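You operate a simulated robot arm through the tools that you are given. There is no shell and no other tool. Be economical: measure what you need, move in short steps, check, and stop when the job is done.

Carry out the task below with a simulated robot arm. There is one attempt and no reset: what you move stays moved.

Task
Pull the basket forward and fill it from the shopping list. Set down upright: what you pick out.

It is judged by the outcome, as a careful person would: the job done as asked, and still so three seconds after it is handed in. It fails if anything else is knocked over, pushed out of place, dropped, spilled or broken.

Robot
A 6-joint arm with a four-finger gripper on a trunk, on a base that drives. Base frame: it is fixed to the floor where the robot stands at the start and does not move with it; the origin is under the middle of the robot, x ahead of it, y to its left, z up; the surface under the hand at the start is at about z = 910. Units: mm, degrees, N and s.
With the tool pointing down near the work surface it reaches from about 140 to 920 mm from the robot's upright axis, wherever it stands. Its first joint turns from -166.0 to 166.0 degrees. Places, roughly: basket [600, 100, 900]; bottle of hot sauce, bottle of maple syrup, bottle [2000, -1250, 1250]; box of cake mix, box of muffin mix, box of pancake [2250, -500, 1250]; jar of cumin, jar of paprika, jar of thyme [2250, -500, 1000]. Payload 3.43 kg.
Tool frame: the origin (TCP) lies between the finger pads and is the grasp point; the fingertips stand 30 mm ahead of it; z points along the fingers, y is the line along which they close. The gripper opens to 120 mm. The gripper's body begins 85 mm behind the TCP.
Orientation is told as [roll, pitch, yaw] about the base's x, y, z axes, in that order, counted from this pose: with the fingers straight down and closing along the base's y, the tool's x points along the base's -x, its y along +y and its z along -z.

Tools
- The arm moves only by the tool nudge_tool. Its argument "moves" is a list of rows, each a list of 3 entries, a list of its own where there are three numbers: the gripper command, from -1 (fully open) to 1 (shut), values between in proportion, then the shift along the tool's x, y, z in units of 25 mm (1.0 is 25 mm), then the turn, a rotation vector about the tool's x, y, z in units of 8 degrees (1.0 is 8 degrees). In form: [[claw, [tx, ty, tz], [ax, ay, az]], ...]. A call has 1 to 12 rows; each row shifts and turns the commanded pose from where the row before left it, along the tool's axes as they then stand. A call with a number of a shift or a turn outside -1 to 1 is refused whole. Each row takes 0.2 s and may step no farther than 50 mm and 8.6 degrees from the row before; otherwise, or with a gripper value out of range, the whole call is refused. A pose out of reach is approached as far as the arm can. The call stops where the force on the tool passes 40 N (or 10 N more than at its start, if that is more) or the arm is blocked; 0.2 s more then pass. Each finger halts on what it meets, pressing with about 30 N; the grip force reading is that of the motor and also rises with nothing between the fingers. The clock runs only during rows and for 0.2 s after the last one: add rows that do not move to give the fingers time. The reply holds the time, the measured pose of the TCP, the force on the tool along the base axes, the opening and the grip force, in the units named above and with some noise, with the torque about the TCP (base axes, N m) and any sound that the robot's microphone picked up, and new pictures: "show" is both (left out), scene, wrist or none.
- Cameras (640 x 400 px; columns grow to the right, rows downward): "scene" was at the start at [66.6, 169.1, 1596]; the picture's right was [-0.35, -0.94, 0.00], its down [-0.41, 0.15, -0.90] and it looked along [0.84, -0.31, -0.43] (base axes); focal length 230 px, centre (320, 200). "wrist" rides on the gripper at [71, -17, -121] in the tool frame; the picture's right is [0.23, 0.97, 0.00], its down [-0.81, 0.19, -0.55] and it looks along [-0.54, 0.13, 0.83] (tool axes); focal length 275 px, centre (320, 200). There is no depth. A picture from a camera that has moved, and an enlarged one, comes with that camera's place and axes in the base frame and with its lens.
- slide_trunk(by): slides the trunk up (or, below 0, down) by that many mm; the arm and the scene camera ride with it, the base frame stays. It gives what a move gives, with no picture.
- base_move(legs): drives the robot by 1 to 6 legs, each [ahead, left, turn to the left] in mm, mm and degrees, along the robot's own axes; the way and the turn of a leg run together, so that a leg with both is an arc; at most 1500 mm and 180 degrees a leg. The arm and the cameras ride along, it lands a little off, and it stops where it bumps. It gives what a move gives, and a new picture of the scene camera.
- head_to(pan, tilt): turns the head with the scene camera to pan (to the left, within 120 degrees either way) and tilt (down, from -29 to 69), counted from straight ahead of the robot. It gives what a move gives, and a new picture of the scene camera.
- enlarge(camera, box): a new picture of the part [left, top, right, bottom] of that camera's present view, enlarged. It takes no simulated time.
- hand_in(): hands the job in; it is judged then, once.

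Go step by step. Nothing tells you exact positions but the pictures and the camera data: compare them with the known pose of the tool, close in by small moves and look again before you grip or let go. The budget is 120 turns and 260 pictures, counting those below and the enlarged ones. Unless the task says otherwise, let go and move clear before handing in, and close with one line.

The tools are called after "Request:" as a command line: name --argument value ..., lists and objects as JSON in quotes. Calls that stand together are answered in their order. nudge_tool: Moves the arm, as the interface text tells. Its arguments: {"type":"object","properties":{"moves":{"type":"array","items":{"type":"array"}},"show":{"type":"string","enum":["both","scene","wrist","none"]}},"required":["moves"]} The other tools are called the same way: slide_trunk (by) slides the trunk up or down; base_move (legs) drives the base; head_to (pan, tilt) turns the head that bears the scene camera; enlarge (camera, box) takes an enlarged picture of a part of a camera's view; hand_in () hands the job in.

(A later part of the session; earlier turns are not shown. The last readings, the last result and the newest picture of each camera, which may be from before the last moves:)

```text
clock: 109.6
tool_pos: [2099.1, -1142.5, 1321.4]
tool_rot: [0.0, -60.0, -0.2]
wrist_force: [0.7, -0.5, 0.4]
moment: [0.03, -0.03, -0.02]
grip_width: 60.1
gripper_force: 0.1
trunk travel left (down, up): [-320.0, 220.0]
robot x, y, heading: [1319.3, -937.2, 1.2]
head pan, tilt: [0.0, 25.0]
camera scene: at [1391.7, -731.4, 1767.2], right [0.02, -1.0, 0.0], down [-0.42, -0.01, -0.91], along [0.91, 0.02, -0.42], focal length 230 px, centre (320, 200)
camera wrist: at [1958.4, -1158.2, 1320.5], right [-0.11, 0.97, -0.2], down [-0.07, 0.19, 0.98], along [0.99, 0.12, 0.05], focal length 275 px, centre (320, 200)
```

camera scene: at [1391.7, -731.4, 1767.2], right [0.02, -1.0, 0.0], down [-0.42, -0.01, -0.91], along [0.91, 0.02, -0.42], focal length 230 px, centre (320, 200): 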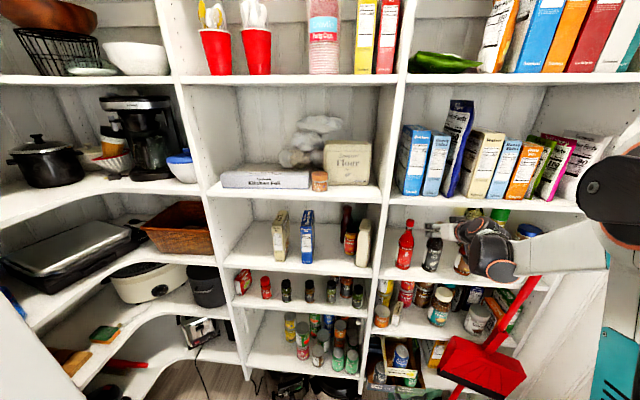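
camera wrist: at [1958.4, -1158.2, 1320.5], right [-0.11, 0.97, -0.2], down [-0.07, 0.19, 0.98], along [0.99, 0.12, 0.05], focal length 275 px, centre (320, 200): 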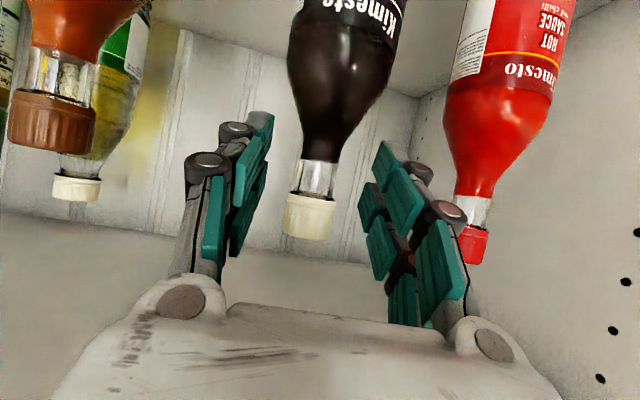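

The neck is between the fingers at TCP height. Small correction right, then close.

Request:
nudge_tool --moves '[[0, [0, -0.14, 0], [0, 0, 0]], [1, [0, 0, 0], [0, 0, 0]], [1, [0, 0, 0], [0, 0, 0]], [1, [0, 0, 0], [0, 0, 0]]]' --show "wrist"

```text
clock: 110.6
tool_pos: [2099.0, -1145.9, 1323.0]
tool_rot: [0.0, -60.0, -0.3]
wrist_force: [1.3, 1.6, 5.2]
moment: [0.18, -0.21, 0.04]
grip_width: 29.2
gripper_force: 29.9
trunk travel left (down, up): [-320.0, 220.0]
robot x, y, heading: [1325.1, -932.1, 1.2]
head pan, tilt: [0.0, 25.0]
camera wrist: at [1957.5, -1161.1, 1321.0], right [-0.11, 0.97, -0.2], down [-0.07, 0.19, 0.98], along [0.99, 0.12, 0.05], focal length 275 px, centre (320, 200)
```

wrist: 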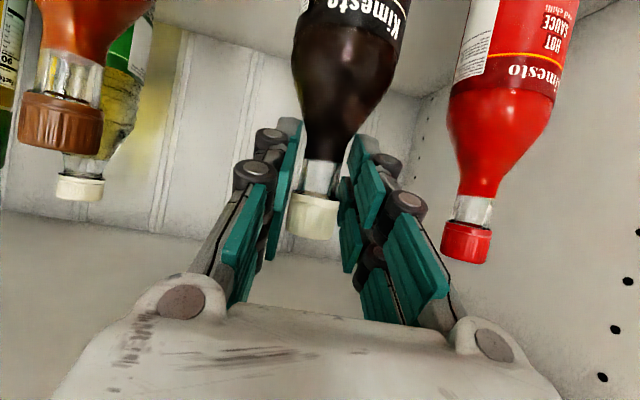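

Gripped at 29 mm (cap rim). I lift 20 mm gently.

Request:
nudge_tool --moves '[[1, [-0.35, 0, -0.2], [0, 0, 0]], [1, [-0.35, 0, -0.2], [0, 0, 0]], [1, [0, 0, 0], [0, 0, 0]]]' --show "wrist"

```text
clock: 111.4
tool_pos: [2099.7, -1146.2, 1342.5]
tool_rot: [0.0, -60.0, -0.1]
wrist_force: [-0.4, -0.1, -4.7]
moment: [-0.01, 0.07, 0.02]
grip_width: 26.1
gripper_force: 29.8
trunk travel left (down, up): [-320.0, 220.0]
robot x, y, heading: [1326.0, -936.7, 1.4]
head pan, tilt: [0.0, 25.0]
camera wrist: at [1957.8, -1162.3, 1340.3], right [-0.11, 0.97, -0.2], down [-0.07, 0.19, 0.98], along [0.99, 0.12, 0.05], focal length 275 px, centre (320, 200)
```

wrist: 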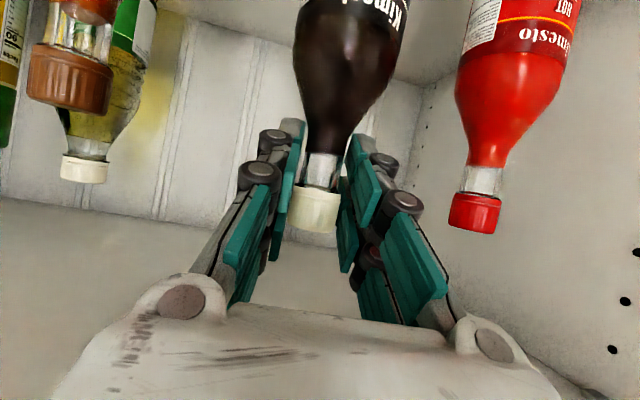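

It is lifted (about 4.5 N). I withdraw it from the shelf.

Request:
nudge_tool --moves '[[1, [0.44, 0, -0.762], [0, 0, 0]], [1, [0.44, 0, -0.762], [0, 0, 0]], [1, [0.44, 0, -0.762], [0, 0, 0]], [1, [0.44, 0, -0.762], [0, 0, 0]], [1, [0.44, 0, -0.762], [0, 0, 0]], [1, [0.44, 0, -0.762], [0, 0, 0]], [1, [0.44, 0.3, -0.762], [0, 0, 0]], [1, [0.44, 0.6, -0.762], [0, 0, 0]], [1, [0.44, 0.6, -0.762], [0, 0, 0]], [1, [0.44, 0.6, -0.762], [0, 0, 0]], [1, [0.44, 0.6, -0.762], [0, 0, 0]]]'

```text
clock: 114.0
tool_pos: [1892.0, -1096.9, 1341.8]
tool_rot: [0.0, -60.0, -0.2]
wrist_force: [0.0, -0.4, -5.4]
moment: [-0.02, 0.08, 0.0]
grip_width: 26.0
gripper_force: 30.1
trunk travel left (down, up): [-320.0, 220.0]
robot x, y, heading: [1325.2, -932.6, 1.7]
head pan, tilt: [0.0, 25.0]
stopped in row 11: the arm was blocked; the commanded pose is now the measured one
camera scene: at [1392.2, -731.9, 1765.6], right [0.02, -1.0, 0.0], down [-0.44, -0.01, -0.9], along [0.9, 0.02, -0.44], focal length 230 px, centre (320, 200)
camera wrist: at [1750.6, -1110.8, 1340.6], right [-0.11, 0.97, -0.2], down [-0.07, 0.19, 0.98], along [0.99, 0.12, 0.05], focal length 275 px, centre (320, 200)
```

scene: 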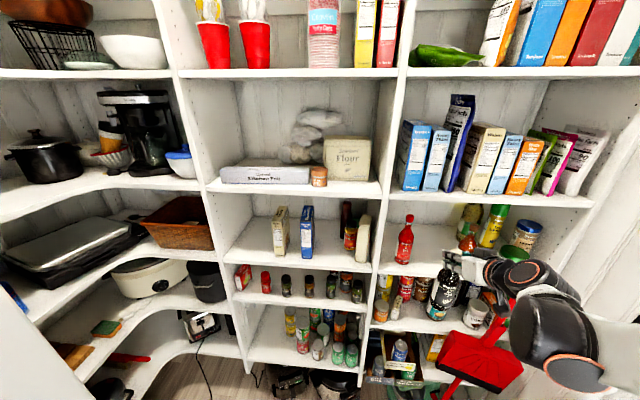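
wrist: 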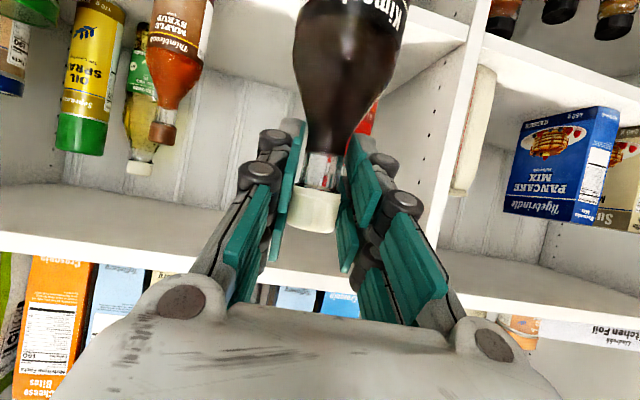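

The bottle is out; the arm nudged the head at the end of the retreat, so I stop the arm here and instead drive the base back.

Request:
base_move --legs '[[-700, 0, -1.5], [-720, 0, 0]]'

Request:
head_to --pan 35 --tilt 35

```text
clock: 121.5
tool_pos: [442.3, -1117.5, 1343.4]
tool_rot: [0.0, -60.0, -2.1]
wrist_force: [-0.7, -0.1, -5.1]
moment: [0.01, 0.06, 0.03]
grip_width: 26.1
gripper_force: 29.7
trunk travel left (down, up): [-320.0, 220.0]
robot x, y, heading: [-113.5, -936.5, -0.3]
head pan, tilt: [0.0, 25.0]
camera scene: at [-43.6, -736.5, 1765.7], right [0.01, -1.0, 0.0], down [-0.44, 0.0, -0.9], along [0.9, 0.01, -0.44], focal length 230 px, centre (320, 200)
```

scene: 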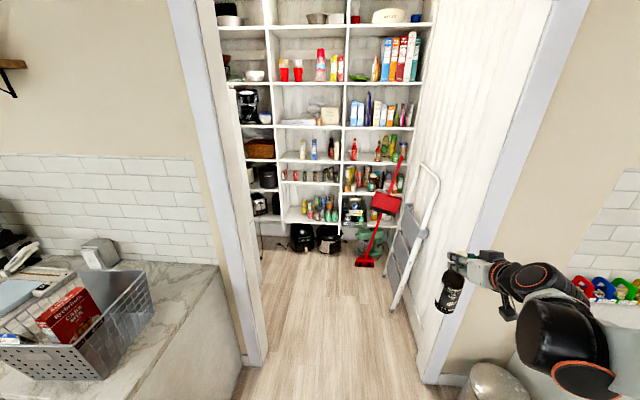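

```text
clock: 122.5
tool_pos: [444.0, -1116.5, 1343.0]
tool_rot: [-0.1, -60.0, -2.1]
wrist_force: [-0.2, 0.6, -4.7]
moment: [-0.03, 0.04, 0.02]
grip_width: 26.1
gripper_force: 30.0
trunk travel left (down, up): [-320.0, 220.0]
robot x, y, heading: [-117.4, -938.8, -0.4]
head pan, tilt: [35.0, 35.0]
camera scene: at [-62.1, -687.5, 1751.5], right [0.57, -0.82, 0.0], down [-0.47, -0.32, -0.82], along [0.68, 0.46, -0.57], focal length 230 px, centre (320, 200)
```

scene: 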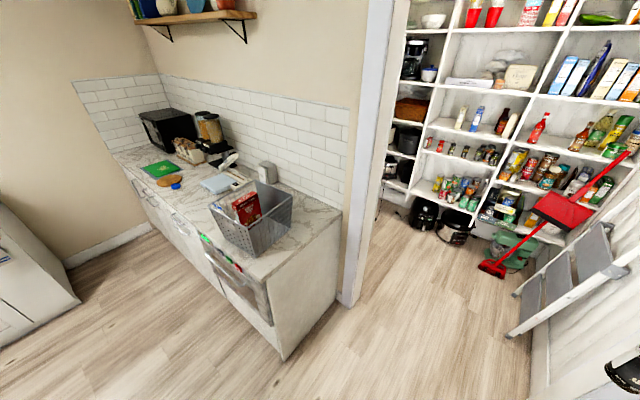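

The bottle is secure. I raise the trunk a bit and drive left so the bottle comes over the basket's back right part.

Request:
slide_trunk --by 60

Request:
base_move --legs '[[0, 560, 1.0], [0, 560, 1.0]]'

Request:
head_to --pan 0 --tilt 50

```text
clock: 123.5
tool_pos: [443.7, -1116.3, 1402.8]
tool_rot: [-0.1, -59.9, -2.1]
wrist_force: [1.6, -0.6, -4.4]
moment: [0.02, 0.06, 0.01]
grip_width: 26.0
gripper_force: 29.7
trunk travel left (down, up): [-380.0, 160.0]
robot x, y, heading: [-116.2, -934.1, -0.5]
head pan, tilt: [35.0, 35.0]
```

```text
clock: 129.5
tool_pos: [434.2, 27.3, 1402.7]
tool_rot: [-0.2, -60.0, 0.5]
wrist_force: [-0.8, -0.4, -4.7]
moment: [0.02, 0.06, -0.03]
grip_width: 26.3
gripper_force: 29.8
trunk travel left (down, up): [-380.0, 160.0]
robot x, y, heading: [-134.1, 179.8, 2.1]
head pan, tilt: [35.0, 35.0]
camera scene: at [-90.7, 434.5, 1811.3], right [0.6, -0.8, 0.0], down [-0.46, -0.35, -0.82], along [0.65, 0.49, -0.57], focal length 230 px, centre (320, 200)
```

scene: 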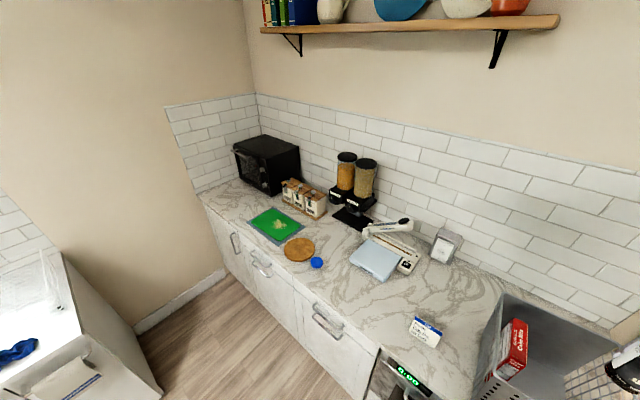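

```text
clock: 130.5
tool_pos: [433.7, 26.2, 1402.4]
tool_rot: [0.0, -60.1, 0.4]
wrist_force: [0.1, 0.7, -5.8]
moment: [-0.01, 0.03, 0.03]
grip_width: 25.7
gripper_force: 30.4
trunk travel left (down, up): [-380.0, 160.0]
robot x, y, heading: [-134.7, 179.2, 2.1]
head pan, tilt: [0.0, 50.0]
camera scene: at [-83.7, 386.1, 1790.5], right [0.07, -1.0, 0.0], down [-0.76, -0.06, -0.65], along [0.65, 0.05, -0.76], focal length 230 px, centre (320, 200)
```

scene: 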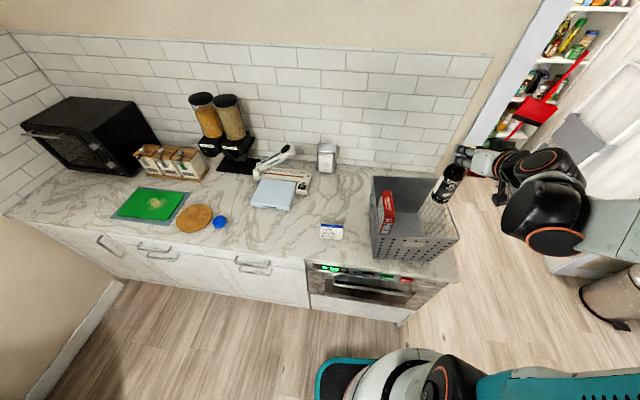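

I drive forward 130 mm to bring the bottle over the planned spot, and check before lowering.

Request:
base_move --legs '[[130, 0, -1.0]]'

Request:
enlarge --camera "scene" --box '[340, 120, 520, 280]'

```text
clock: 131.8
tool_pos: [561.7, 19.4, 1403.1]
tool_rot: [0.0, -59.8, -0.6]
wrist_force: [1.3, -0.5, -6.0]
moment: [0.02, 0.04, -0.01]
grip_width: 26.0
gripper_force: 29.8
trunk travel left (down, up): [-380.0, 160.0]
robot x, y, heading: [-4.6, 183.1, 1.1]
head pan, tilt: [0.0, 50.0]
camera scene: at [50.9, 388.5, 1790.1], right [0.05, -1.0, 0.0], down [-0.76, -0.04, -0.65], along [0.65, 0.03, -0.76], focal length 230 px, centre (320, 200)
```

scene: 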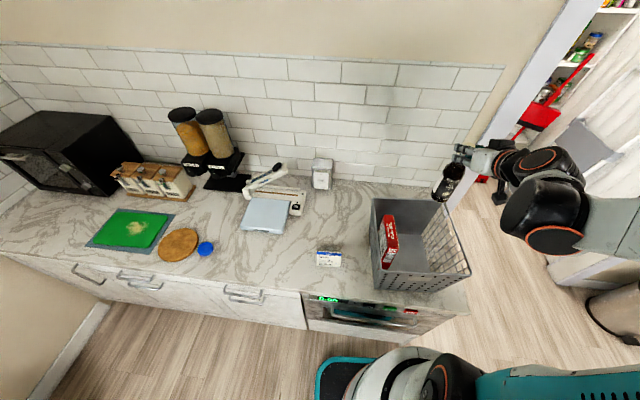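

```text
2.50 times, centred on (430, 200) of scene
camera zoom: at [50.9, 388.5, 1790.1], right [0.05, -1.0, 0.0], down [-0.76, -0.04, -0.65], along [0.65, 0.03, -0.76], focal length 574 px, centre (45, 200)
```

zoom: 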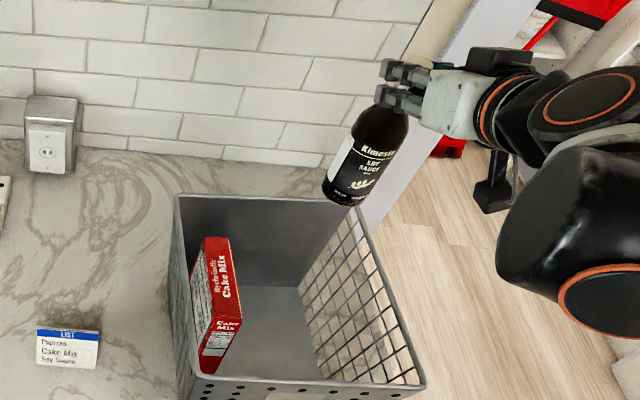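

The bottle hangs upright. I shift 25 mm left for clearance to the right rim, then lower with the trunk.

Request:
base_move --legs '[[0, 27, 0]]'

Request:
slide_trunk --by -200

Request:
enlarge --camera "scene" --box '[340, 120, 580, 320]'

```text
clock: 132.6
tool_pos: [558.9, 50.5, 1402.9]
tool_rot: [-0.2, -60.0, -0.3]
wrist_force: [1.3, 0.8, -4.7]
moment: [-0.03, 0.04, -0.09]
grip_width: 26.0
gripper_force: 29.7
trunk travel left (down, up): [-380.0, 160.0]
robot x, y, heading: [-7.6, 207.8, 1.0]
head pan, tilt: [0.0, 50.0]
camera scene: at [47.8, 419.3, 1789.7], right [0.05, -1.0, 0.0], down [-0.76, -0.04, -0.65], along [0.65, 0.03, -0.76], focal length 230 px, centre (320, 200)
```

scene: 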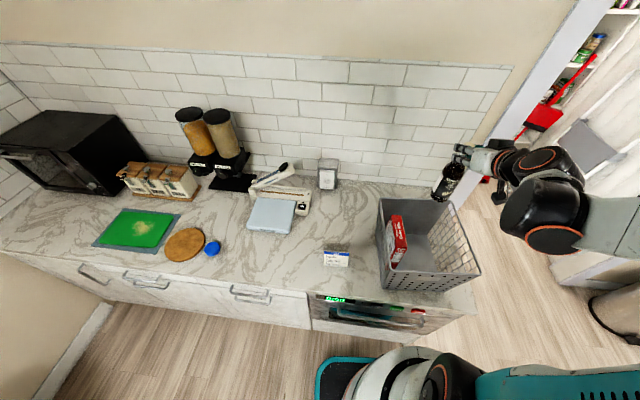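

```text
clock: 134.8
tool_pos: [559.5, 47.7, 1202.1]
tool_rot: [0.0, -60.1, -0.4]
wrist_force: [-0.6, 0.8, -3.9]
moment: [-0.02, 0.08, -0.02]
grip_width: 25.8
gripper_force: 30.0
trunk travel left (down, up): [-180.0, 360.0]
robot x, y, heading: [-4.9, 213.1, 1.0]
head pan, tilt: [0.0, 50.0]
```

```text
2.00 times, centred on (460, 220) of scene
camera zoom: at [47.3, 415.4, 1590.2], right [0.05, -1.0, 0.0], down [-0.76, -0.04, -0.65], along [0.65, 0.03, -0.76], focal length 459 px, centre (40, 160)
```

zoom: 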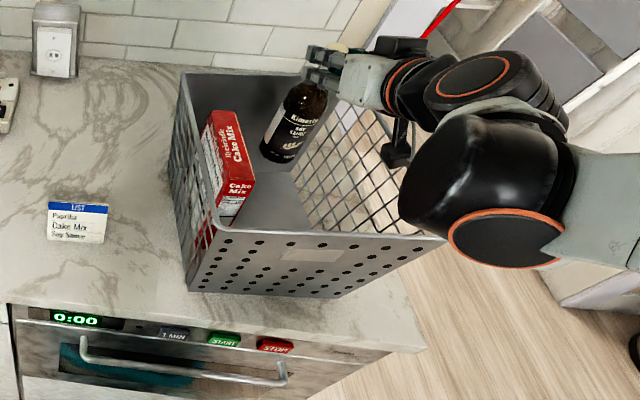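

The bulky wrist joint would come too close to the front rim if I lowered further at this tilt, so I'd rather park the bottle on the free counter and regrasp from above. I raise and drive left.

Request:
slide_trunk --by 150

Request:
base_move --legs '[[-90, 480, 0]]'

```text
clock: 136.5
tool_pos: [558.2, 47.2, 1351.8]
tool_rot: [-0.1, -60.1, -0.5]
wrist_force: [-0.3, 0.6, -5.1]
moment: [0.01, 0.06, 0.02]
grip_width: 25.9
gripper_force: 30.6
trunk travel left (down, up): [-330.0, 210.0]
robot x, y, heading: [-5.4, 211.3, 0.8]
head pan, tilt: [0.0, 50.0]
```

```text
clock: 139.4
tool_pos: [460.1, 530.8, 1352.8]
tool_rot: [0.0, -60.0, -0.4]
wrist_force: [0.4, 0.6, -4.8]
moment: [-0.05, 0.02, -0.02]
grip_width: 25.8
gripper_force: 30.2
trunk travel left (down, up): [-330.0, 210.0]
robot x, y, heading: [-105.5, 693.4, 1.1]
head pan, tilt: [0.0, 50.0]
camera scene: at [-52.5, 897.6, 1739.8], right [0.05, -1.0, 0.0], down [-0.76, -0.04, -0.64], along [0.64, 0.03, -0.76], focal length 230 px, centre (320, 200)
```

scene: 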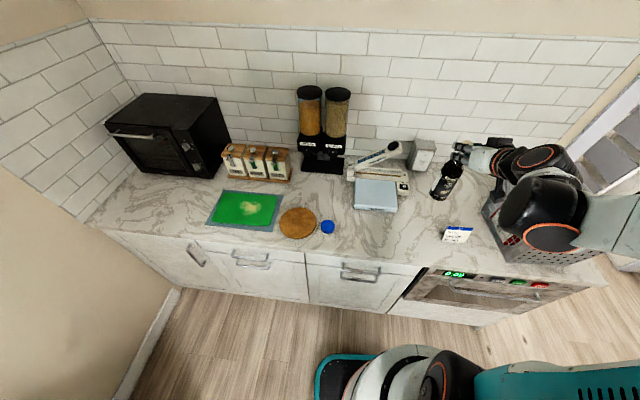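

The spot under the bottle (460, 531) is free. I lower by trunk, then finish with the arm.

Request:
slide_trunk --by -235

Request:
nudge_tool --moves '[[1, [0.35, 0, 0.2], [0, 0, 0]], [1, [0, 0, 0], [0, 0, 0]]]'

```text
clock: 141.9
tool_pos: [459.7, 529.8, 1118.0]
tool_rot: [0.0, -60.0, -0.5]
wrist_force: [0.4, 0.0, -4.8]
moment: [0.0, 0.03, 0.0]
grip_width: 25.7
gripper_force: 30.1
trunk travel left (down, up): [-95.0, 445.0]
robot x, y, heading: [-104.6, 689.6, 1.2]
head pan, tilt: [0.0, 50.0]
```

```text
clock: 142.5
tool_pos: [459.7, 528.6, 1105.6]
tool_rot: [0.0, -60.0, -0.5]
wrist_force: [0.4, 0.7, -5.5]
moment: [-0.04, 0.06, 0.04]
grip_width: 26.1
gripper_force: 30.2
trunk travel left (down, up): [-95.0, 445.0]
robot x, y, heading: [-106.3, 692.3, 1.2]
head pan, tilt: [0.0, 50.0]
camera scene: at [-52.1, 894.3, 1504.8], right [0.02, -1.0, 0.0], down [-0.77, -0.01, -0.64], along [0.64, 0.01, -0.77], focal length 230 px, centre (320, 200)
camera wrist: at [318.5, 514.5, 1105.7], right [-0.11, 0.97, -0.2], down [-0.07, 0.19, 0.98], along [0.99, 0.12, 0.05], focal length 275 px, centre (320, 200)
```

scene: 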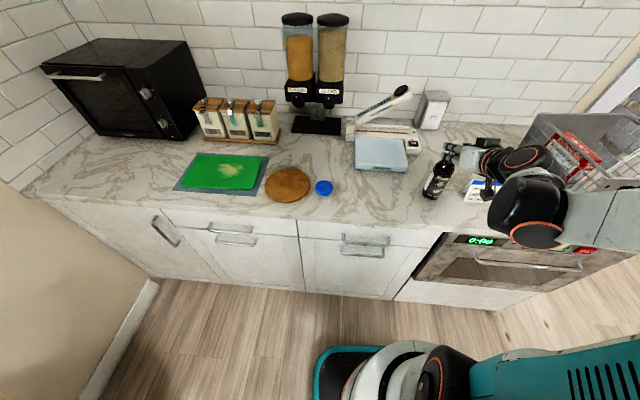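
wrist: 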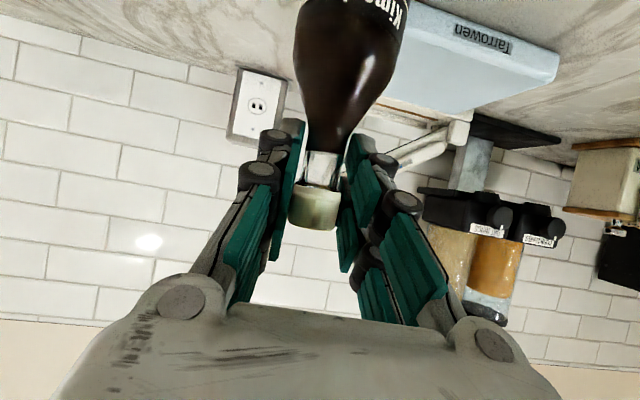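

About 17 mm remain. I lower in small increments.

Request:
nudge_tool --moves '[[1, [0.35, 0, 0.2], [0, 0, 0]], [1, [0.07, 0, 0.04], [0, 0, 0]]]' --show "none"

Request:
nudge_tool --moves '[[1, [0.1, 0, 0.06], [0, 0, 0]], [1, [0, 0, 0], [0, 0, 0]]]' --show "none"

```text
clock: 143.2
tool_pos: [459.8, 529.0, 1098.6]
tool_rot: [0.2, -60.5, -0.8]
wrist_force: [-2.5, 2.0, 20.5]
moment: [0.03, -0.1, 0.05]
grip_width: 26.1
gripper_force: 30.1
trunk travel left (down, up): [-95.0, 445.0]
robot x, y, heading: [-108.1, 692.8, 0.8]
head pan, tilt: [0.0, 50.0]
stopped in row 2: the force on the tool passed its limit at 42 N (the readings are from after the stop); the commanded pose is now the measured one
```

```text
clock: 143.5
tool_pos: [460.9, 528.7, 1098.6]
tool_rot: [0.4, -60.7, -1.1]
wrist_force: [-5.6, 2.6, 27.0]
moment: [0.13, 0.09, -0.01]
grip_width: 26.0
gripper_force: 30.2
trunk travel left (down, up): [-95.0, 445.0]
robot x, y, heading: [-106.4, 690.4, 1.2]
head pan, tilt: [0.0, 50.0]
stopped in row 1: the force on the tool passed its limit at 45 N (the readings are from after the stop); the commanded pose is now the measured one
```

The bottle is on the counter. I ease the pressure, open, and back off.

Request:
nudge_tool --moves '[[1, [-0.06, 0, -0.035], [0, 0, 0]], [0.2, [0, 0, 0], [0, 0, 0]], [0, [0, 0, 0], [0, 0, 0]], [0, [0, 0, 0], [0, 0, 0]], [0, [0, 0, -0.8], [0, 0, 0]], [0, [0, 0, -1], [0, 0, 0]], [0, [0, 0, -1], [0, 0, 0]], [0, [0, 0, -1], [0, 0, 0]], [0, [0, 0, -1], [0, 0, 0]], [0, [-0.6, 0, -0.8], [0, 0, 0]]]'

```text
clock: 145.2
tool_pos: [463.6, 486.8, 1140.6]
tool_rot: [0.3, -60.4, -0.9]
wrist_force: [-0.4, 0.2, 0.9]
moment: [-0.05, 0.02, -0.01]
grip_width: 60.1
gripper_force: 0.4
trunk travel left (down, up): [-95.0, 445.0]
robot x, y, heading: [-107.5, 691.7, 1.2]
head pan, tilt: [0.0, 50.0]
stopped in row 8: the arm was blocked; the commanded pose is now the measured one
camera scene: at [-53.5, 898.0, 1503.5], right [0.06, -1.0, 0.0], down [-0.77, -0.05, -0.63], along [0.63, 0.04, -0.78], focal length 230 px, centre (320, 200)
camera wrist: at [322.4, 472.2, 1139.2], right [-0.1, 0.98, -0.2], down [-0.08, 0.19, 0.98], along [0.99, 0.11, 0.06], focal length 275 px, centre (320, 200)
```

scene: 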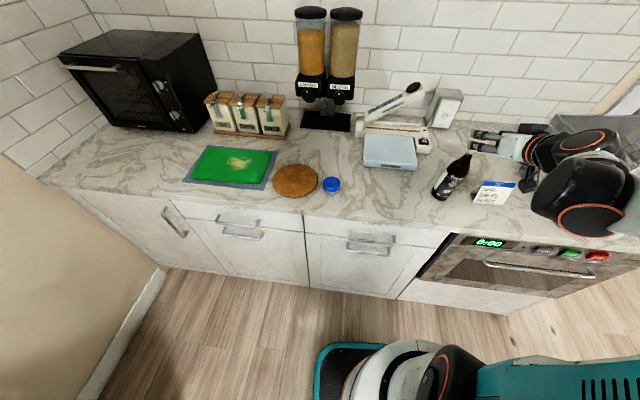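
wrist: 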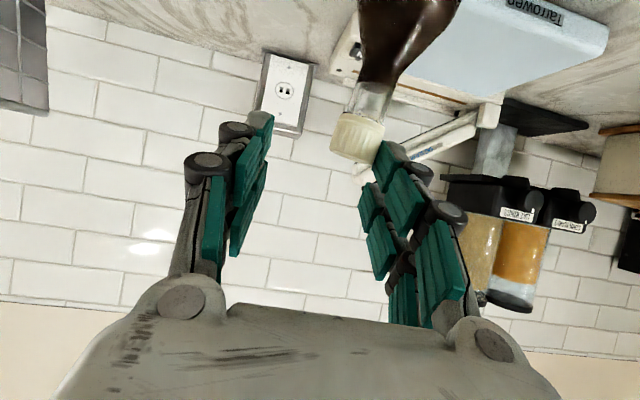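

The arm got blocked while backing off and drifted sideways; a finger is leaning on the bottle cap. I move the hand gently back left to let the bottle settle.

Request:
nudge_tool --moves '[[0, [0, 0.3, 0], [0, 0, 0]], [0, [0, 0.3, 0], [0, 0, 0]], [0, [0, 0, 0], [0, 0, 0]]]'

```text
clock: 146.0
tool_pos: [470.0, 498.7, 1141.4]
tool_rot: [0.3, -60.5, -1.2]
wrist_force: [-0.7, 0.0, 1.1]
moment: [0.03, 0.02, 0.02]
grip_width: 60.2
gripper_force: 0.5
trunk travel left (down, up): [-95.0, 445.0]
robot x, y, heading: [-105.7, 692.6, 1.1]
head pan, tilt: [0.0, 50.0]
camera scene: at [-54.2, 896.2, 1502.8], right [0.04, -1.0, 0.0], down [-0.78, -0.03, -0.62], along [0.62, 0.03, -0.78], focal length 230 px, centre (320, 200)
camera wrist: at [327.9, 484.5, 1139.2], right [-0.1, 0.98, -0.2], down [-0.08, 0.19, 0.98], along [0.99, 0.11, 0.06], focal length 275 px, centre (320, 200)
```

scene: 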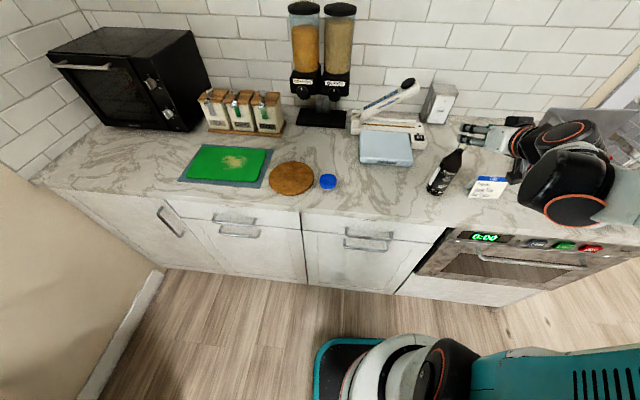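
wrist: 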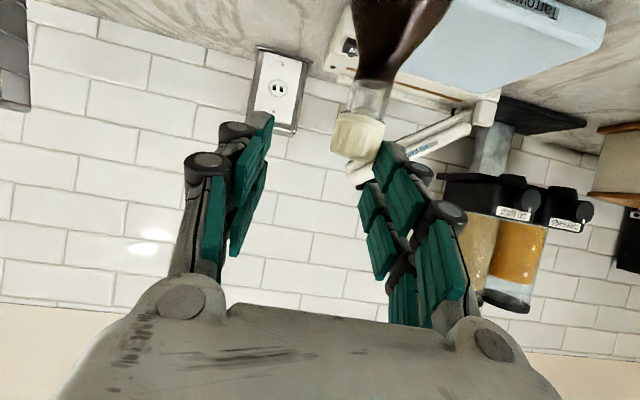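

The cap follows the finger as it settles upright. I continue left in small moves.

Request:
nudge_tool --moves '[[0, [0, 0.3, 0], [0, 0, 0]], [0, [0, 0.3, 0], [0, 0, 0]], [0, [0, 0.3, 0], [0, 0, 0]], [0, [0, 0.3, 0], [0, 0, 0]], [0, [0, 0, 0], [0, 0, 0]]]'

Request:
enlarge --camera "scene" --box '[400, 100, 540, 220]'

```text
clock: 147.2
tool_pos: [481.7, 524.4, 1143.2]
tool_rot: [0.3, -60.4, -1.0]
wrist_force: [0.9, -0.8, -1.1]
moment: [0.0, 0.02, -0.01]
grip_width: 60.0
gripper_force: 0.1
trunk travel left (down, up): [-95.0, 445.0]
robot x, y, heading: [-107.5, 694.3, 1.1]
head pan, tilt: [0.0, 50.0]
camera scene: at [-55.8, 893.8, 1500.5], right [0.01, -1.0, 0.0], down [-0.8, -0.01, -0.6], along [0.6, 0.0, -0.8], focal length 230 px, centre (320, 200)
camera wrist: at [339.1, 510.0, 1139.8], right [-0.1, 0.98, -0.2], down [-0.08, 0.19, 0.98], along [0.99, 0.11, 0.06], focal length 275 px, centre (320, 200)
```

scene: 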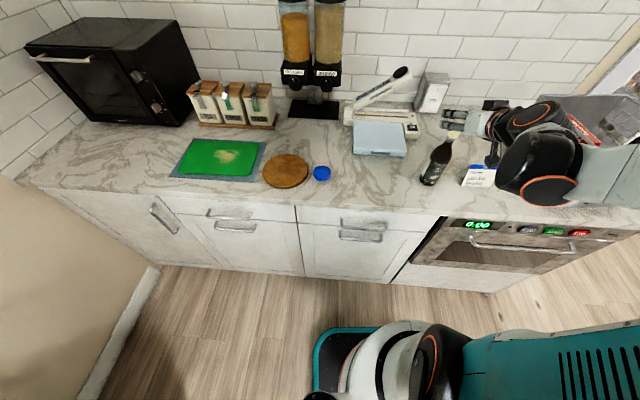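
wrist: 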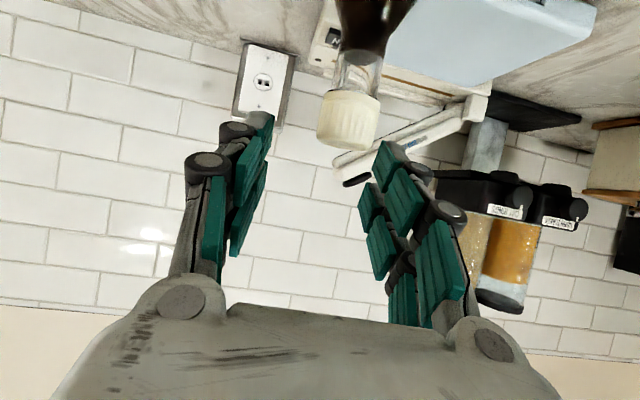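

```text
3.33 times, centred on (470, 160) of scene
camera zoom: at [-55.8, 893.8, 1500.5], right [0.01, -1.0, 0.0], down [-0.8, -0.01, -0.6], along [0.6, 0.0, -0.8], focal length 766 px, centre (-180, 333)
```

zoom: 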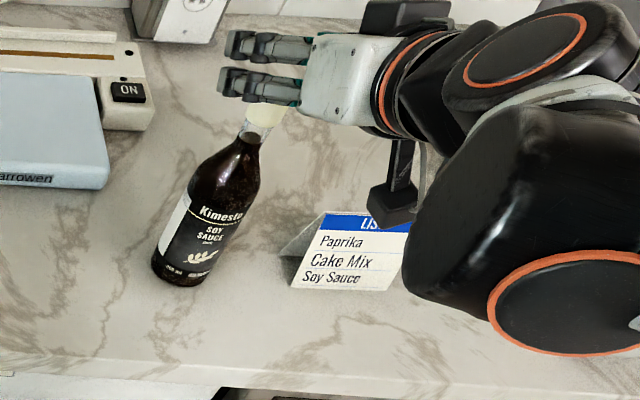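

The bottle stands upright and free between the fingers. I raise straight up with the trunk to leave it untouched.

Request:
slide_trunk --by 170

Request:
nudge_tool --moves '[[0, [0, 0.5, 0], [0, 0.8, 0]], [0, [0, 0.5, 0], [0, 0.8, 0]], [0, [0, 0.5, 0], [0, 0.8, 0]]]'

```text
clock: 149.1
tool_pos: [479.8, 522.7, 1312.4]
tool_rot: [0.3, -60.5, -1.0]
wrist_force: [0.0, -0.2, -0.3]
moment: [-0.01, -0.01, 0.0]
grip_width: 59.8
gripper_force: 0.1
trunk travel left (down, up): [-265.0, 275.0]
robot x, y, heading: [-103.7, 692.8, 1.2]
head pan, tilt: [0.0, 50.0]
```

```text
clock: 149.9
tool_pos: [484.4, 566.3, 1313.1]
tool_rot: [0.2, -41.2, -0.7]
wrist_force: [-0.7, 0.2, 0.3]
moment: [0.0, -0.02, 0.01]
grip_width: 60.0
gripper_force: 0.2
trunk travel left (down, up): [-265.0, 275.0]
robot x, y, heading: [-105.5, 695.9, 1.2]
head pan, tilt: [0.0, 50.0]
camera scene: at [-59.0, 886.0, 1667.5], right [-0.1, -0.99, 0.0], down [-0.82, 0.09, -0.57], along [0.56, -0.06, -0.82], focal length 230 px, centre (320, 200)
camera wrist: at [350.1, 552.0, 1357.5], right [-0.16, 0.97, -0.15], down [0.25, 0.19, 0.95], along [0.95, 0.12, -0.27], focal length 275 px, centre (320, 200)
```

scene: 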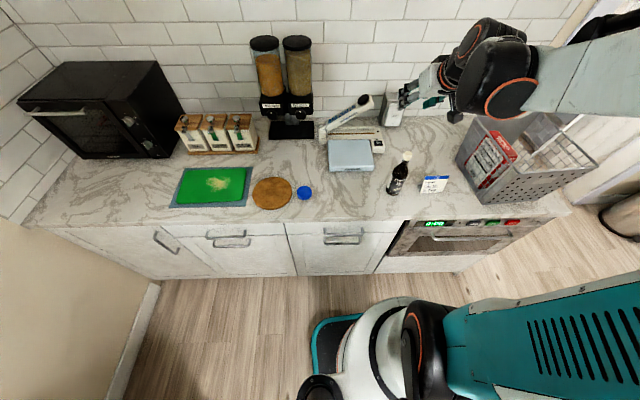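
wrist: 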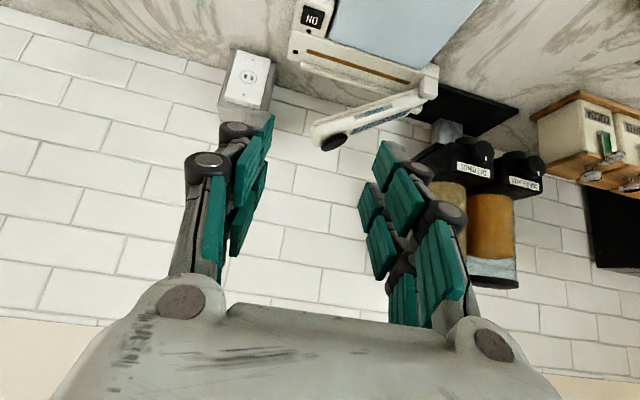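

The arm is free again. I finish turning the hand down while bringing it to the robot's left side, away from the head.

Request:
nudge_tool --moves '[[0, [0, 0.8, 0], [0, 0.86, 0]], [0, [0, 0.8, 0], [0, 0.86, 0]], [0, [0, 0.8, 0], [0, 0.86, 0]], [0, [0, 0.8, 0], [0, 0.86, 0]], [0, [0, 0.8, 0], [0, 0.86, 0]], [0, [0, 0.8, 0], [0, 0.85, 0]], [0, [0, 1, 0], [0, 0, 0]], [0, [0, 1, 0], [0, 0, 0]], [0, [0, 1, 0], [0, 0, 0]], [0, [0, 1, 0], [0, 0, 0]]]' --show "none"

Request:
head_to --pan 0 --tilt 45

```text
clock: 152.1
tool_pos: [465.7, 791.2, 1313.9]
tool_rot: [0.0, -0.1, -0.8]
wrist_force: [-0.3, 0.6, -0.2]
moment: [0.01, -0.02, -0.03]
grip_width: 60.1
gripper_force: 0.0
trunk travel left (down, up): [-265.0, 275.0]
robot x, y, heading: [-106.8, 693.0, 1.1]
head pan, tilt: [0.0, 50.0]
```

```text
clock: 152.8
tool_pos: [465.1, 789.2, 1313.3]
tool_rot: [0.2, -0.1, -0.8]
wrist_force: [-0.3, 0.8, 0.6]
moment: [-0.03, 0.01, -0.01]
grip_width: 60.1
gripper_force: 0.1
trunk travel left (down, up): [-265.0, 275.0]
robot x, y, heading: [-105.1, 690.1, 0.9]
head pan, tilt: [0.0, 45.0]
camera scene: at [-48.3, 895.0, 1681.6], right [0.02, -1.0, 0.0], down [-0.71, -0.01, -0.71], along [0.71, 0.01, -0.71], focal length 230 px, centre (320, 200)
```

scene: 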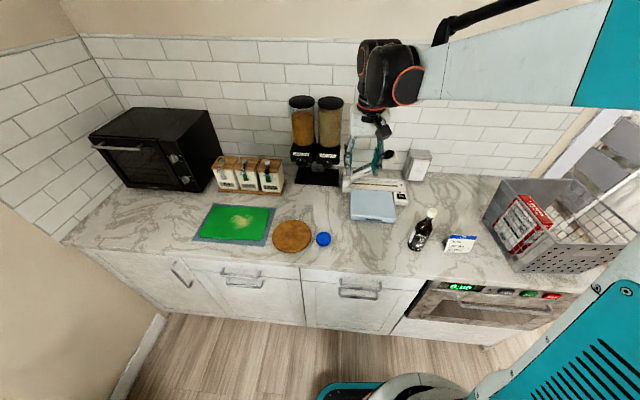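

Now I drive right so the hand is above the bottle, and look through the wrist camera.

Request:
base_move --legs '[[0, -262, 0]]'

Request:
nudge_tool --moves '[[0, [0, 0, 1], [0, 0, 0]], [0, [0, 0, 1], [0, 0, 0]], [0, [0, 0, 1], [0, 0, 0]]]'

```text
clock: 154.7
tool_pos: [469.9, 521.1, 1313.8]
tool_rot: [0.1, -0.1, -1.0]
wrist_force: [-0.1, 0.2, 0.3]
moment: [0.06, -0.01, 0.02]
grip_width: 60.0
gripper_force: 0.1
trunk travel left (down, up): [-265.0, 275.0]
robot x, y, heading: [-102.6, 430.6, 0.8]
head pan, tilt: [0.0, 45.0]
camera scene: at [-42.9, 628.9, 1681.8], right [0.02, -1.0, 0.0], down [-0.71, -0.01, -0.71], along [0.71, 0.01, -0.71], focal length 230 px, centre (320, 200)
```

scene: 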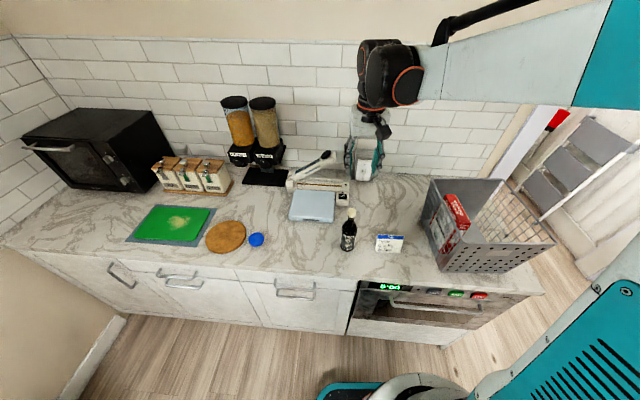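

```text
clock: 155.5
tool_pos: [471.6, 523.0, 1239.1]
tool_rot: [0.1, -0.1, -1.0]
wrist_force: [0.3, -1.0, -0.1]
moment: [-0.05, -0.04, 0.03]
grip_width: 59.6
gripper_force: 0.0
trunk travel left (down, up): [-265.0, 275.0]
robot x, y, heading: [-102.7, 427.2, 1.0]
head pan, tilt: [0.0, 45.0]
camera scene: at [-42.6, 630.2, 1681.6], right [0.02, -1.0, 0.0], down [-0.71, -0.01, -0.71], along [0.71, 0.01, -0.71], focal length 230 px, centre (320, 200)
camera wrist: at [398.8, 508.1, 1359.1], right [-0.21, 0.98, 0.0], down [0.81, 0.18, 0.55], along [0.54, 0.12, -0.83], focal length 275 px, centre (320, 200)
```

scene: 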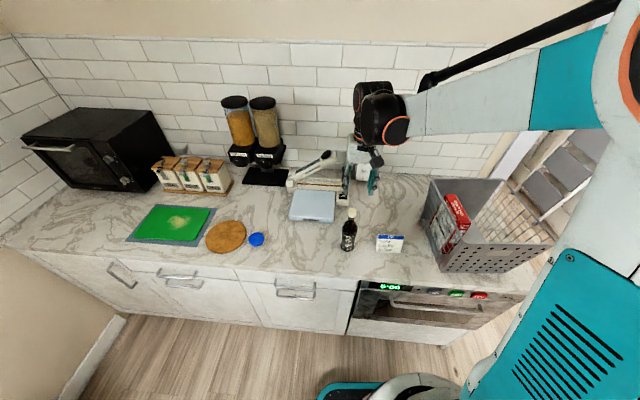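
wrist: 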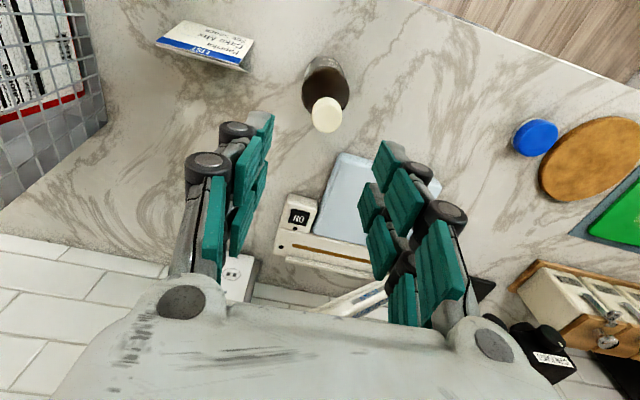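

Cap is at (467, 529). I align, lower to the cap/neck and close.

Request:
nudge_tool --moves '[[0, [0.16, 0.27, 0], [0, 0, 0]], [0, [0, 0, 1], [0, 0, 0]], [0, [0, 0, 1], [0, 0, 0]], [0, [0, 0, 1], [0, 0, 0]], [0, [0, 0, 1], [0, 0, 0]], [0, [0, 0, 0.7], [0, 0, 0]], [0, [0, 0, 0.66], [0, 0, 0]]]'

```text
clock: 157.1
tool_pos: [468.3, 529.5, 1103.6]
tool_rot: [0.1, -0.1, -1.0]
wrist_force: [0.6, 0.0, -0.6]
moment: [0.02, 0.03, 0.03]
grip_width: 59.9
gripper_force: 0.0
trunk travel left (down, up): [-265.0, 275.0]
robot x, y, heading: [-101.0, 429.5, 0.7]
head pan, tilt: [0.0, 45.0]
camera scene: at [-42.5, 630.1, 1681.6], right [0.02, -1.0, 0.0], down [-0.71, -0.01, -0.71], along [0.71, 0.01, -0.71], focal length 230 px, centre (320, 200)
camera wrist: at [394.3, 515.2, 1224.5], right [-0.21, 0.98, 0.0], down [0.81, 0.18, 0.55], along [0.54, 0.12, -0.83], focal length 275 px, centre (320, 200)
```

scene: 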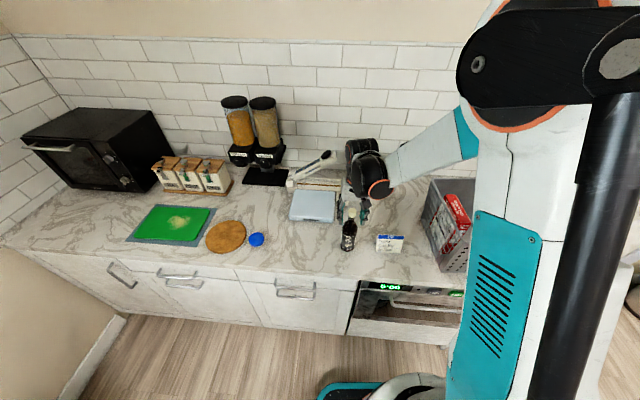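
wrist: 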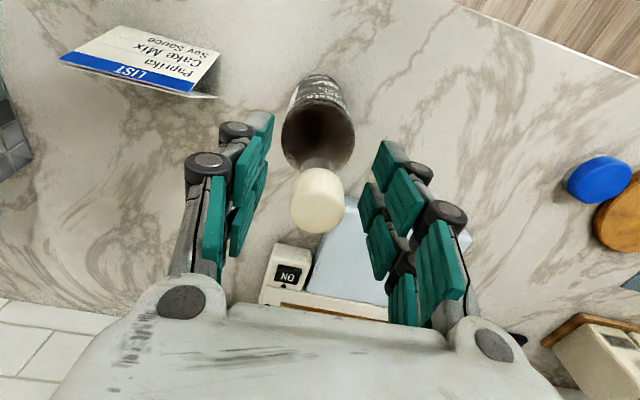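

Centered. I close and lift with the trunk.

Request:
nudge_tool --moves '[[1, [0, 0, 0], [0, 0, 0]], [1, [0, 0, 0], [0, 0, 0]], [1, [0, 0, 0], [0, 0, 0]], [1, [0, 0, -0.4], [0, 0, 0]], [1, [0, 0, 0], [0, 0, 0]]]' --show "wrist"

Request:
slide_trunk --by 230

```text
clock: 158.3
tool_pos: [467.3, 530.2, 1113.9]
tool_rot: [0.1, -0.1, -1.0]
wrist_force: [0.2, -0.5, -5.2]
moment: [-0.01, 0.04, -0.04]
grip_width: 26.0
gripper_force: 29.9
trunk travel left (down, up): [-265.0, 275.0]
robot x, y, heading: [-101.2, 427.3, 0.8]
head pan, tilt: [0.0, 45.0]
camera wrist: at [393.9, 515.2, 1234.7], right [-0.21, 0.98, 0.0], down [0.81, 0.18, 0.55], along [0.54, 0.12, -0.83], focal length 275 px, centre (320, 200)
```

wrist: 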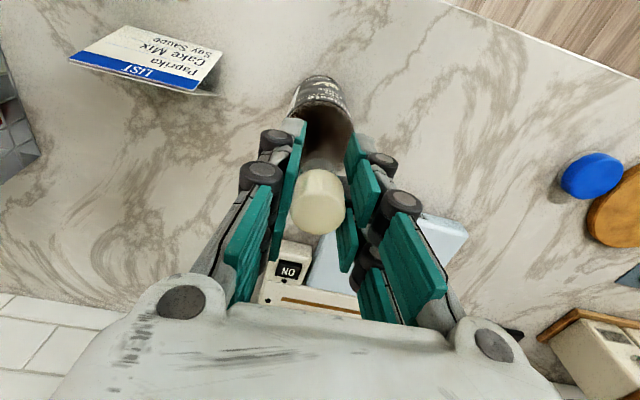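

```text
clock: 160.7
tool_pos: [468.2, 529.9, 1343.6]
tool_rot: [0.1, -0.1, -1.1]
wrist_force: [-1.3, 0.6, -5.3]
moment: [0.01, 0.04, -0.01]
grip_width: 25.9
gripper_force: 30.0
trunk travel left (down, up): [-495.0, 45.0]
robot x, y, heading: [-100.0, 429.0, 1.1]
head pan, tilt: [0.0, 45.0]
```

The bottle hangs clear. I raise 30 mm more and drive to bring it over the basket's back-right area.

Request:
slide_trunk --by 30

Request:
base_move --legs '[[85, -482, 0]]'

Request:
enlarge --camera "scene" --box '[320, 120, 480, 320]'

```text
clock: 161.4
tool_pos: [466.5, 530.1, 1373.4]
tool_rot: [0.1, -0.2, -1.0]
wrist_force: [0.2, -0.5, -5.2]
moment: [0.02, 0.01, 0.0]
grip_width: 25.8
gripper_force: 30.0
trunk travel left (down, up): [-525.0, 15.0]
robot x, y, heading: [-101.4, 429.8, 0.8]
head pan, tilt: [0.0, 45.0]
```

```text
clock: 164.3
tool_pos: [559.6, 52.3, 1375.0]
tool_rot: [0.2, -0.1, -1.4]
wrist_force: [1.1, 0.0, -5.0]
moment: [0.05, 0.03, -0.01]
grip_width: 26.2
gripper_force: 30.1
trunk travel left (down, up): [-525.0, 15.0]
robot x, y, heading: [-5.4, -44.5, 0.6]
head pan, tilt: [0.0, 45.0]
camera scene: at [49.6, 155.3, 1941.7], right [0.01, -1.0, 0.0], down [-0.71, -0.01, -0.71], along [0.71, 0.01, -0.71], focal length 230 px, centre (320, 200)
```

scene: 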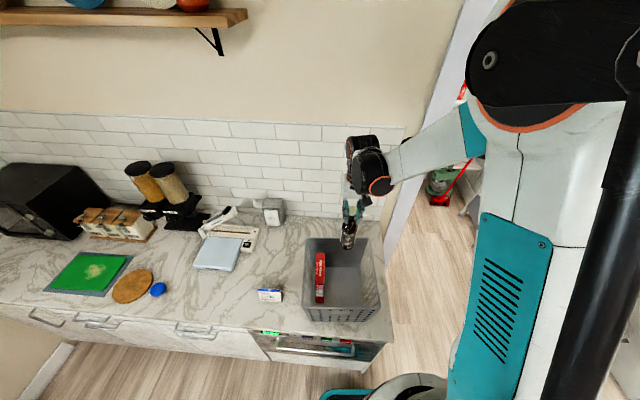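

```text
2.00 times, centred on (400, 220) of scene
camera zoom: at [49.6, 155.3, 1941.7], right [0.01, -1.0, 0.0], down [-0.71, -0.01, -0.71], along [0.71, 0.01, -0.71], focal length 459 px, centre (160, 160)
```

zoom: 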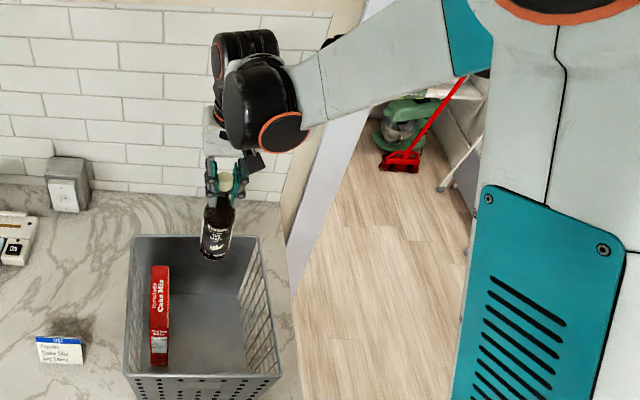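

Bottle is above the free right-rear region of the basket. I lower by trunk, then finish softly with the arm.

Request:
slide_trunk --by -245

Request:
nudge_tool --moves '[[1, [0, 0, 0.4], [0, 0, 0]], [1, [0, 0, 0], [0, 0, 0]]]'

```text
clock: 166.8
tool_pos: [558.1, 53.8, 1128.8]
tool_rot: [0.1, -0.1, -1.3]
wrist_force: [0.0, 0.1, -5.1]
moment: [-0.01, -0.01, 0.02]
grip_width: 25.9
gripper_force: 29.8
trunk travel left (down, up): [-280.0, 260.0]
robot x, y, heading: [-11.1, -42.2, 0.5]
head pan, tilt: [0.0, 45.0]
```

```text
clock: 167.4
tool_pos: [557.3, 53.1, 1117.7]
tool_rot: [0.2, -0.1, -1.3]
wrist_force: [-0.4, 0.3, -4.9]
moment: [-0.04, 0.0, -0.01]
grip_width: 25.8
gripper_force: 30.3
trunk travel left (down, up): [-280.0, 260.0]
robot x, y, heading: [-10.1, -49.0, 0.5]
head pan, tilt: [0.0, 45.0]
camera scene: at [49.2, 156.5, 1696.6], right [0.01, -1.0, 0.0], down [-0.71, -0.01, -0.71], along [0.71, 0.01, -0.71], focal length 230 px, centre (320, 200)
camera wrist: at [485.4, 39.1, 1239.5], right [-0.21, 0.98, 0.0], down [0.81, 0.17, 0.55], along [0.54, 0.12, -0.83], focal length 275 px, centre (320, 200)
```

scene: 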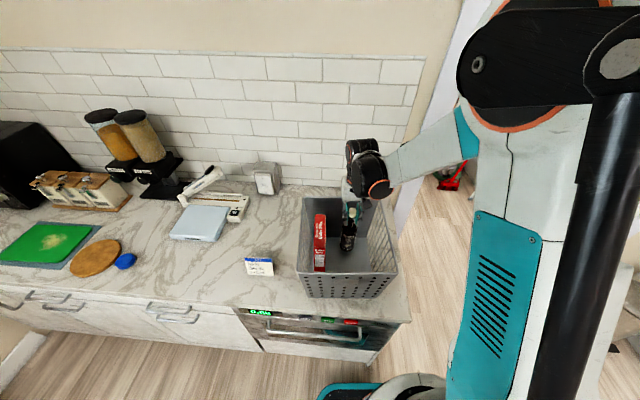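
wrist: 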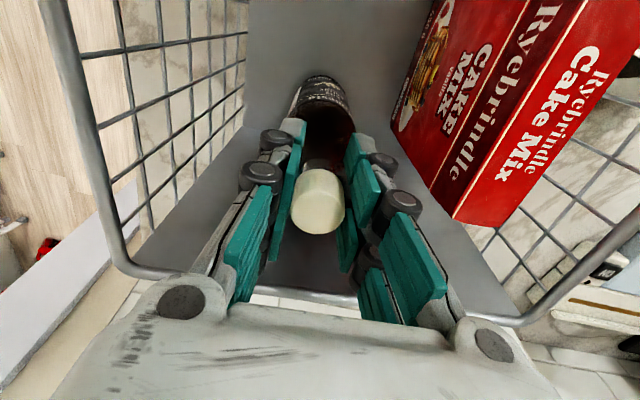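

It fits well between the cake box and right wall. I lower in 3–4 mm steps.

Request:
nudge_tool --moves '[[1, [0, 0, 0.14], [0, 0, 0]], [1, [0, 0, 0], [0, 0, 0]]]' --show "none"

Request:
nudge_tool --moves '[[1, [0, 0, 0.12], [0, 0, 0]], [1, [0, 0, 0], [0, 0, 0]]]' --show "none"

Request:
nudge_tool --moves '[[1, [0, 0, 0.08], [0, 0, 0]], [1, [0, 0, 0], [0, 0, 0]]]' --show "none"

```text
clock: 168.0
tool_pos: [558.4, 53.5, 1115.7]
tool_rot: [0.1, 0.0, -1.3]
wrist_force: [-1.0, -0.1, -5.2]
moment: [0.03, 0.05, -0.02]
grip_width: 25.9
gripper_force: 29.8
trunk travel left (down, up): [-280.0, 260.0]
robot x, y, heading: [-11.9, -46.3, 0.5]
head pan, tilt: [0.0, 45.0]
```

```text
clock: 168.6
tool_pos: [556.3, 53.1, 1113.5]
tool_rot: [0.0, -0.1, -1.2]
wrist_force: [-0.1, 0.2, -5.1]
moment: [0.01, 0.0, 0.01]
grip_width: 26.5
gripper_force: 30.0
trunk travel left (down, up): [-280.0, 260.0]
robot x, y, heading: [-10.8, -44.5, 0.9]
head pan, tilt: [0.0, 45.0]
```

```text
clock: 169.2
tool_pos: [557.7, 52.7, 1111.2]
tool_rot: [0.1, -0.1, -1.4]
wrist_force: [-0.7, -0.2, -5.8]
moment: [-0.01, -0.01, -0.01]
grip_width: 26.1
gripper_force: 29.8
trunk travel left (down, up): [-280.0, 260.0]
robot x, y, heading: [-12.0, -44.8, 0.8]
head pan, tilt: [0.0, 45.0]
```

Request:
nudge_tool --moves '[[1, [0, 0, 0.08], [0, 0, 0]], [1, [0, 0, 0], [0, 0, 0]]]' --show "none"

Request:
nudge_tool --moves '[[1, [0, 0, 0.08], [0, 0, 0]], [1, [0, 0, 0], [0, 0, 0]]]' --show "none"

Request:
nudge_tool --moves '[[1, [0, 0, 0.06], [0, 0, 0]], [1, [0, 0, 0], [0, 0, 0]]]' --show "none"

```text
clock: 169.8
tool_pos: [556.8, 53.5, 1110.8]
tool_rot: [0.2, -0.2, -1.3]
wrist_force: [2.3, 1.9, 16.0]
moment: [-0.14, -0.41, 0.05]
grip_width: 25.9
gripper_force: 29.8
trunk travel left (down, up): [-280.0, 260.0]
robot x, y, heading: [-7.9, -47.3, 0.6]
head pan, tilt: [0.0, 45.0]
```

```text
clock: 170.4
tool_pos: [557.5, 53.3, 1107.9]
tool_rot: [0.2, -0.1, -1.4]
wrist_force: [2.4, 4.3, 27.4]
moment: [0.01, -0.22, 0.05]
grip_width: 25.2
gripper_force: 29.6
trunk travel left (down, up): [-280.0, 260.0]
robot x, y, heading: [-8.0, -47.1, 0.4]
head pan, tilt: [0.0, 45.0]
```

```text
clock: 171.0
tool_pos: [556.7, 54.5, 1105.4]
tool_rot: [0.1, -0.2, -1.4]
wrist_force: [1.7, 4.0, 27.1]
moment: [0.05, -0.15, 0.05]
grip_width: 25.3
gripper_force: 30.5
trunk travel left (down, up): [-280.0, 260.0]
robot x, y, heading: [-9.3, -44.0, 0.6]
head pan, tilt: [0.0, 45.0]
```

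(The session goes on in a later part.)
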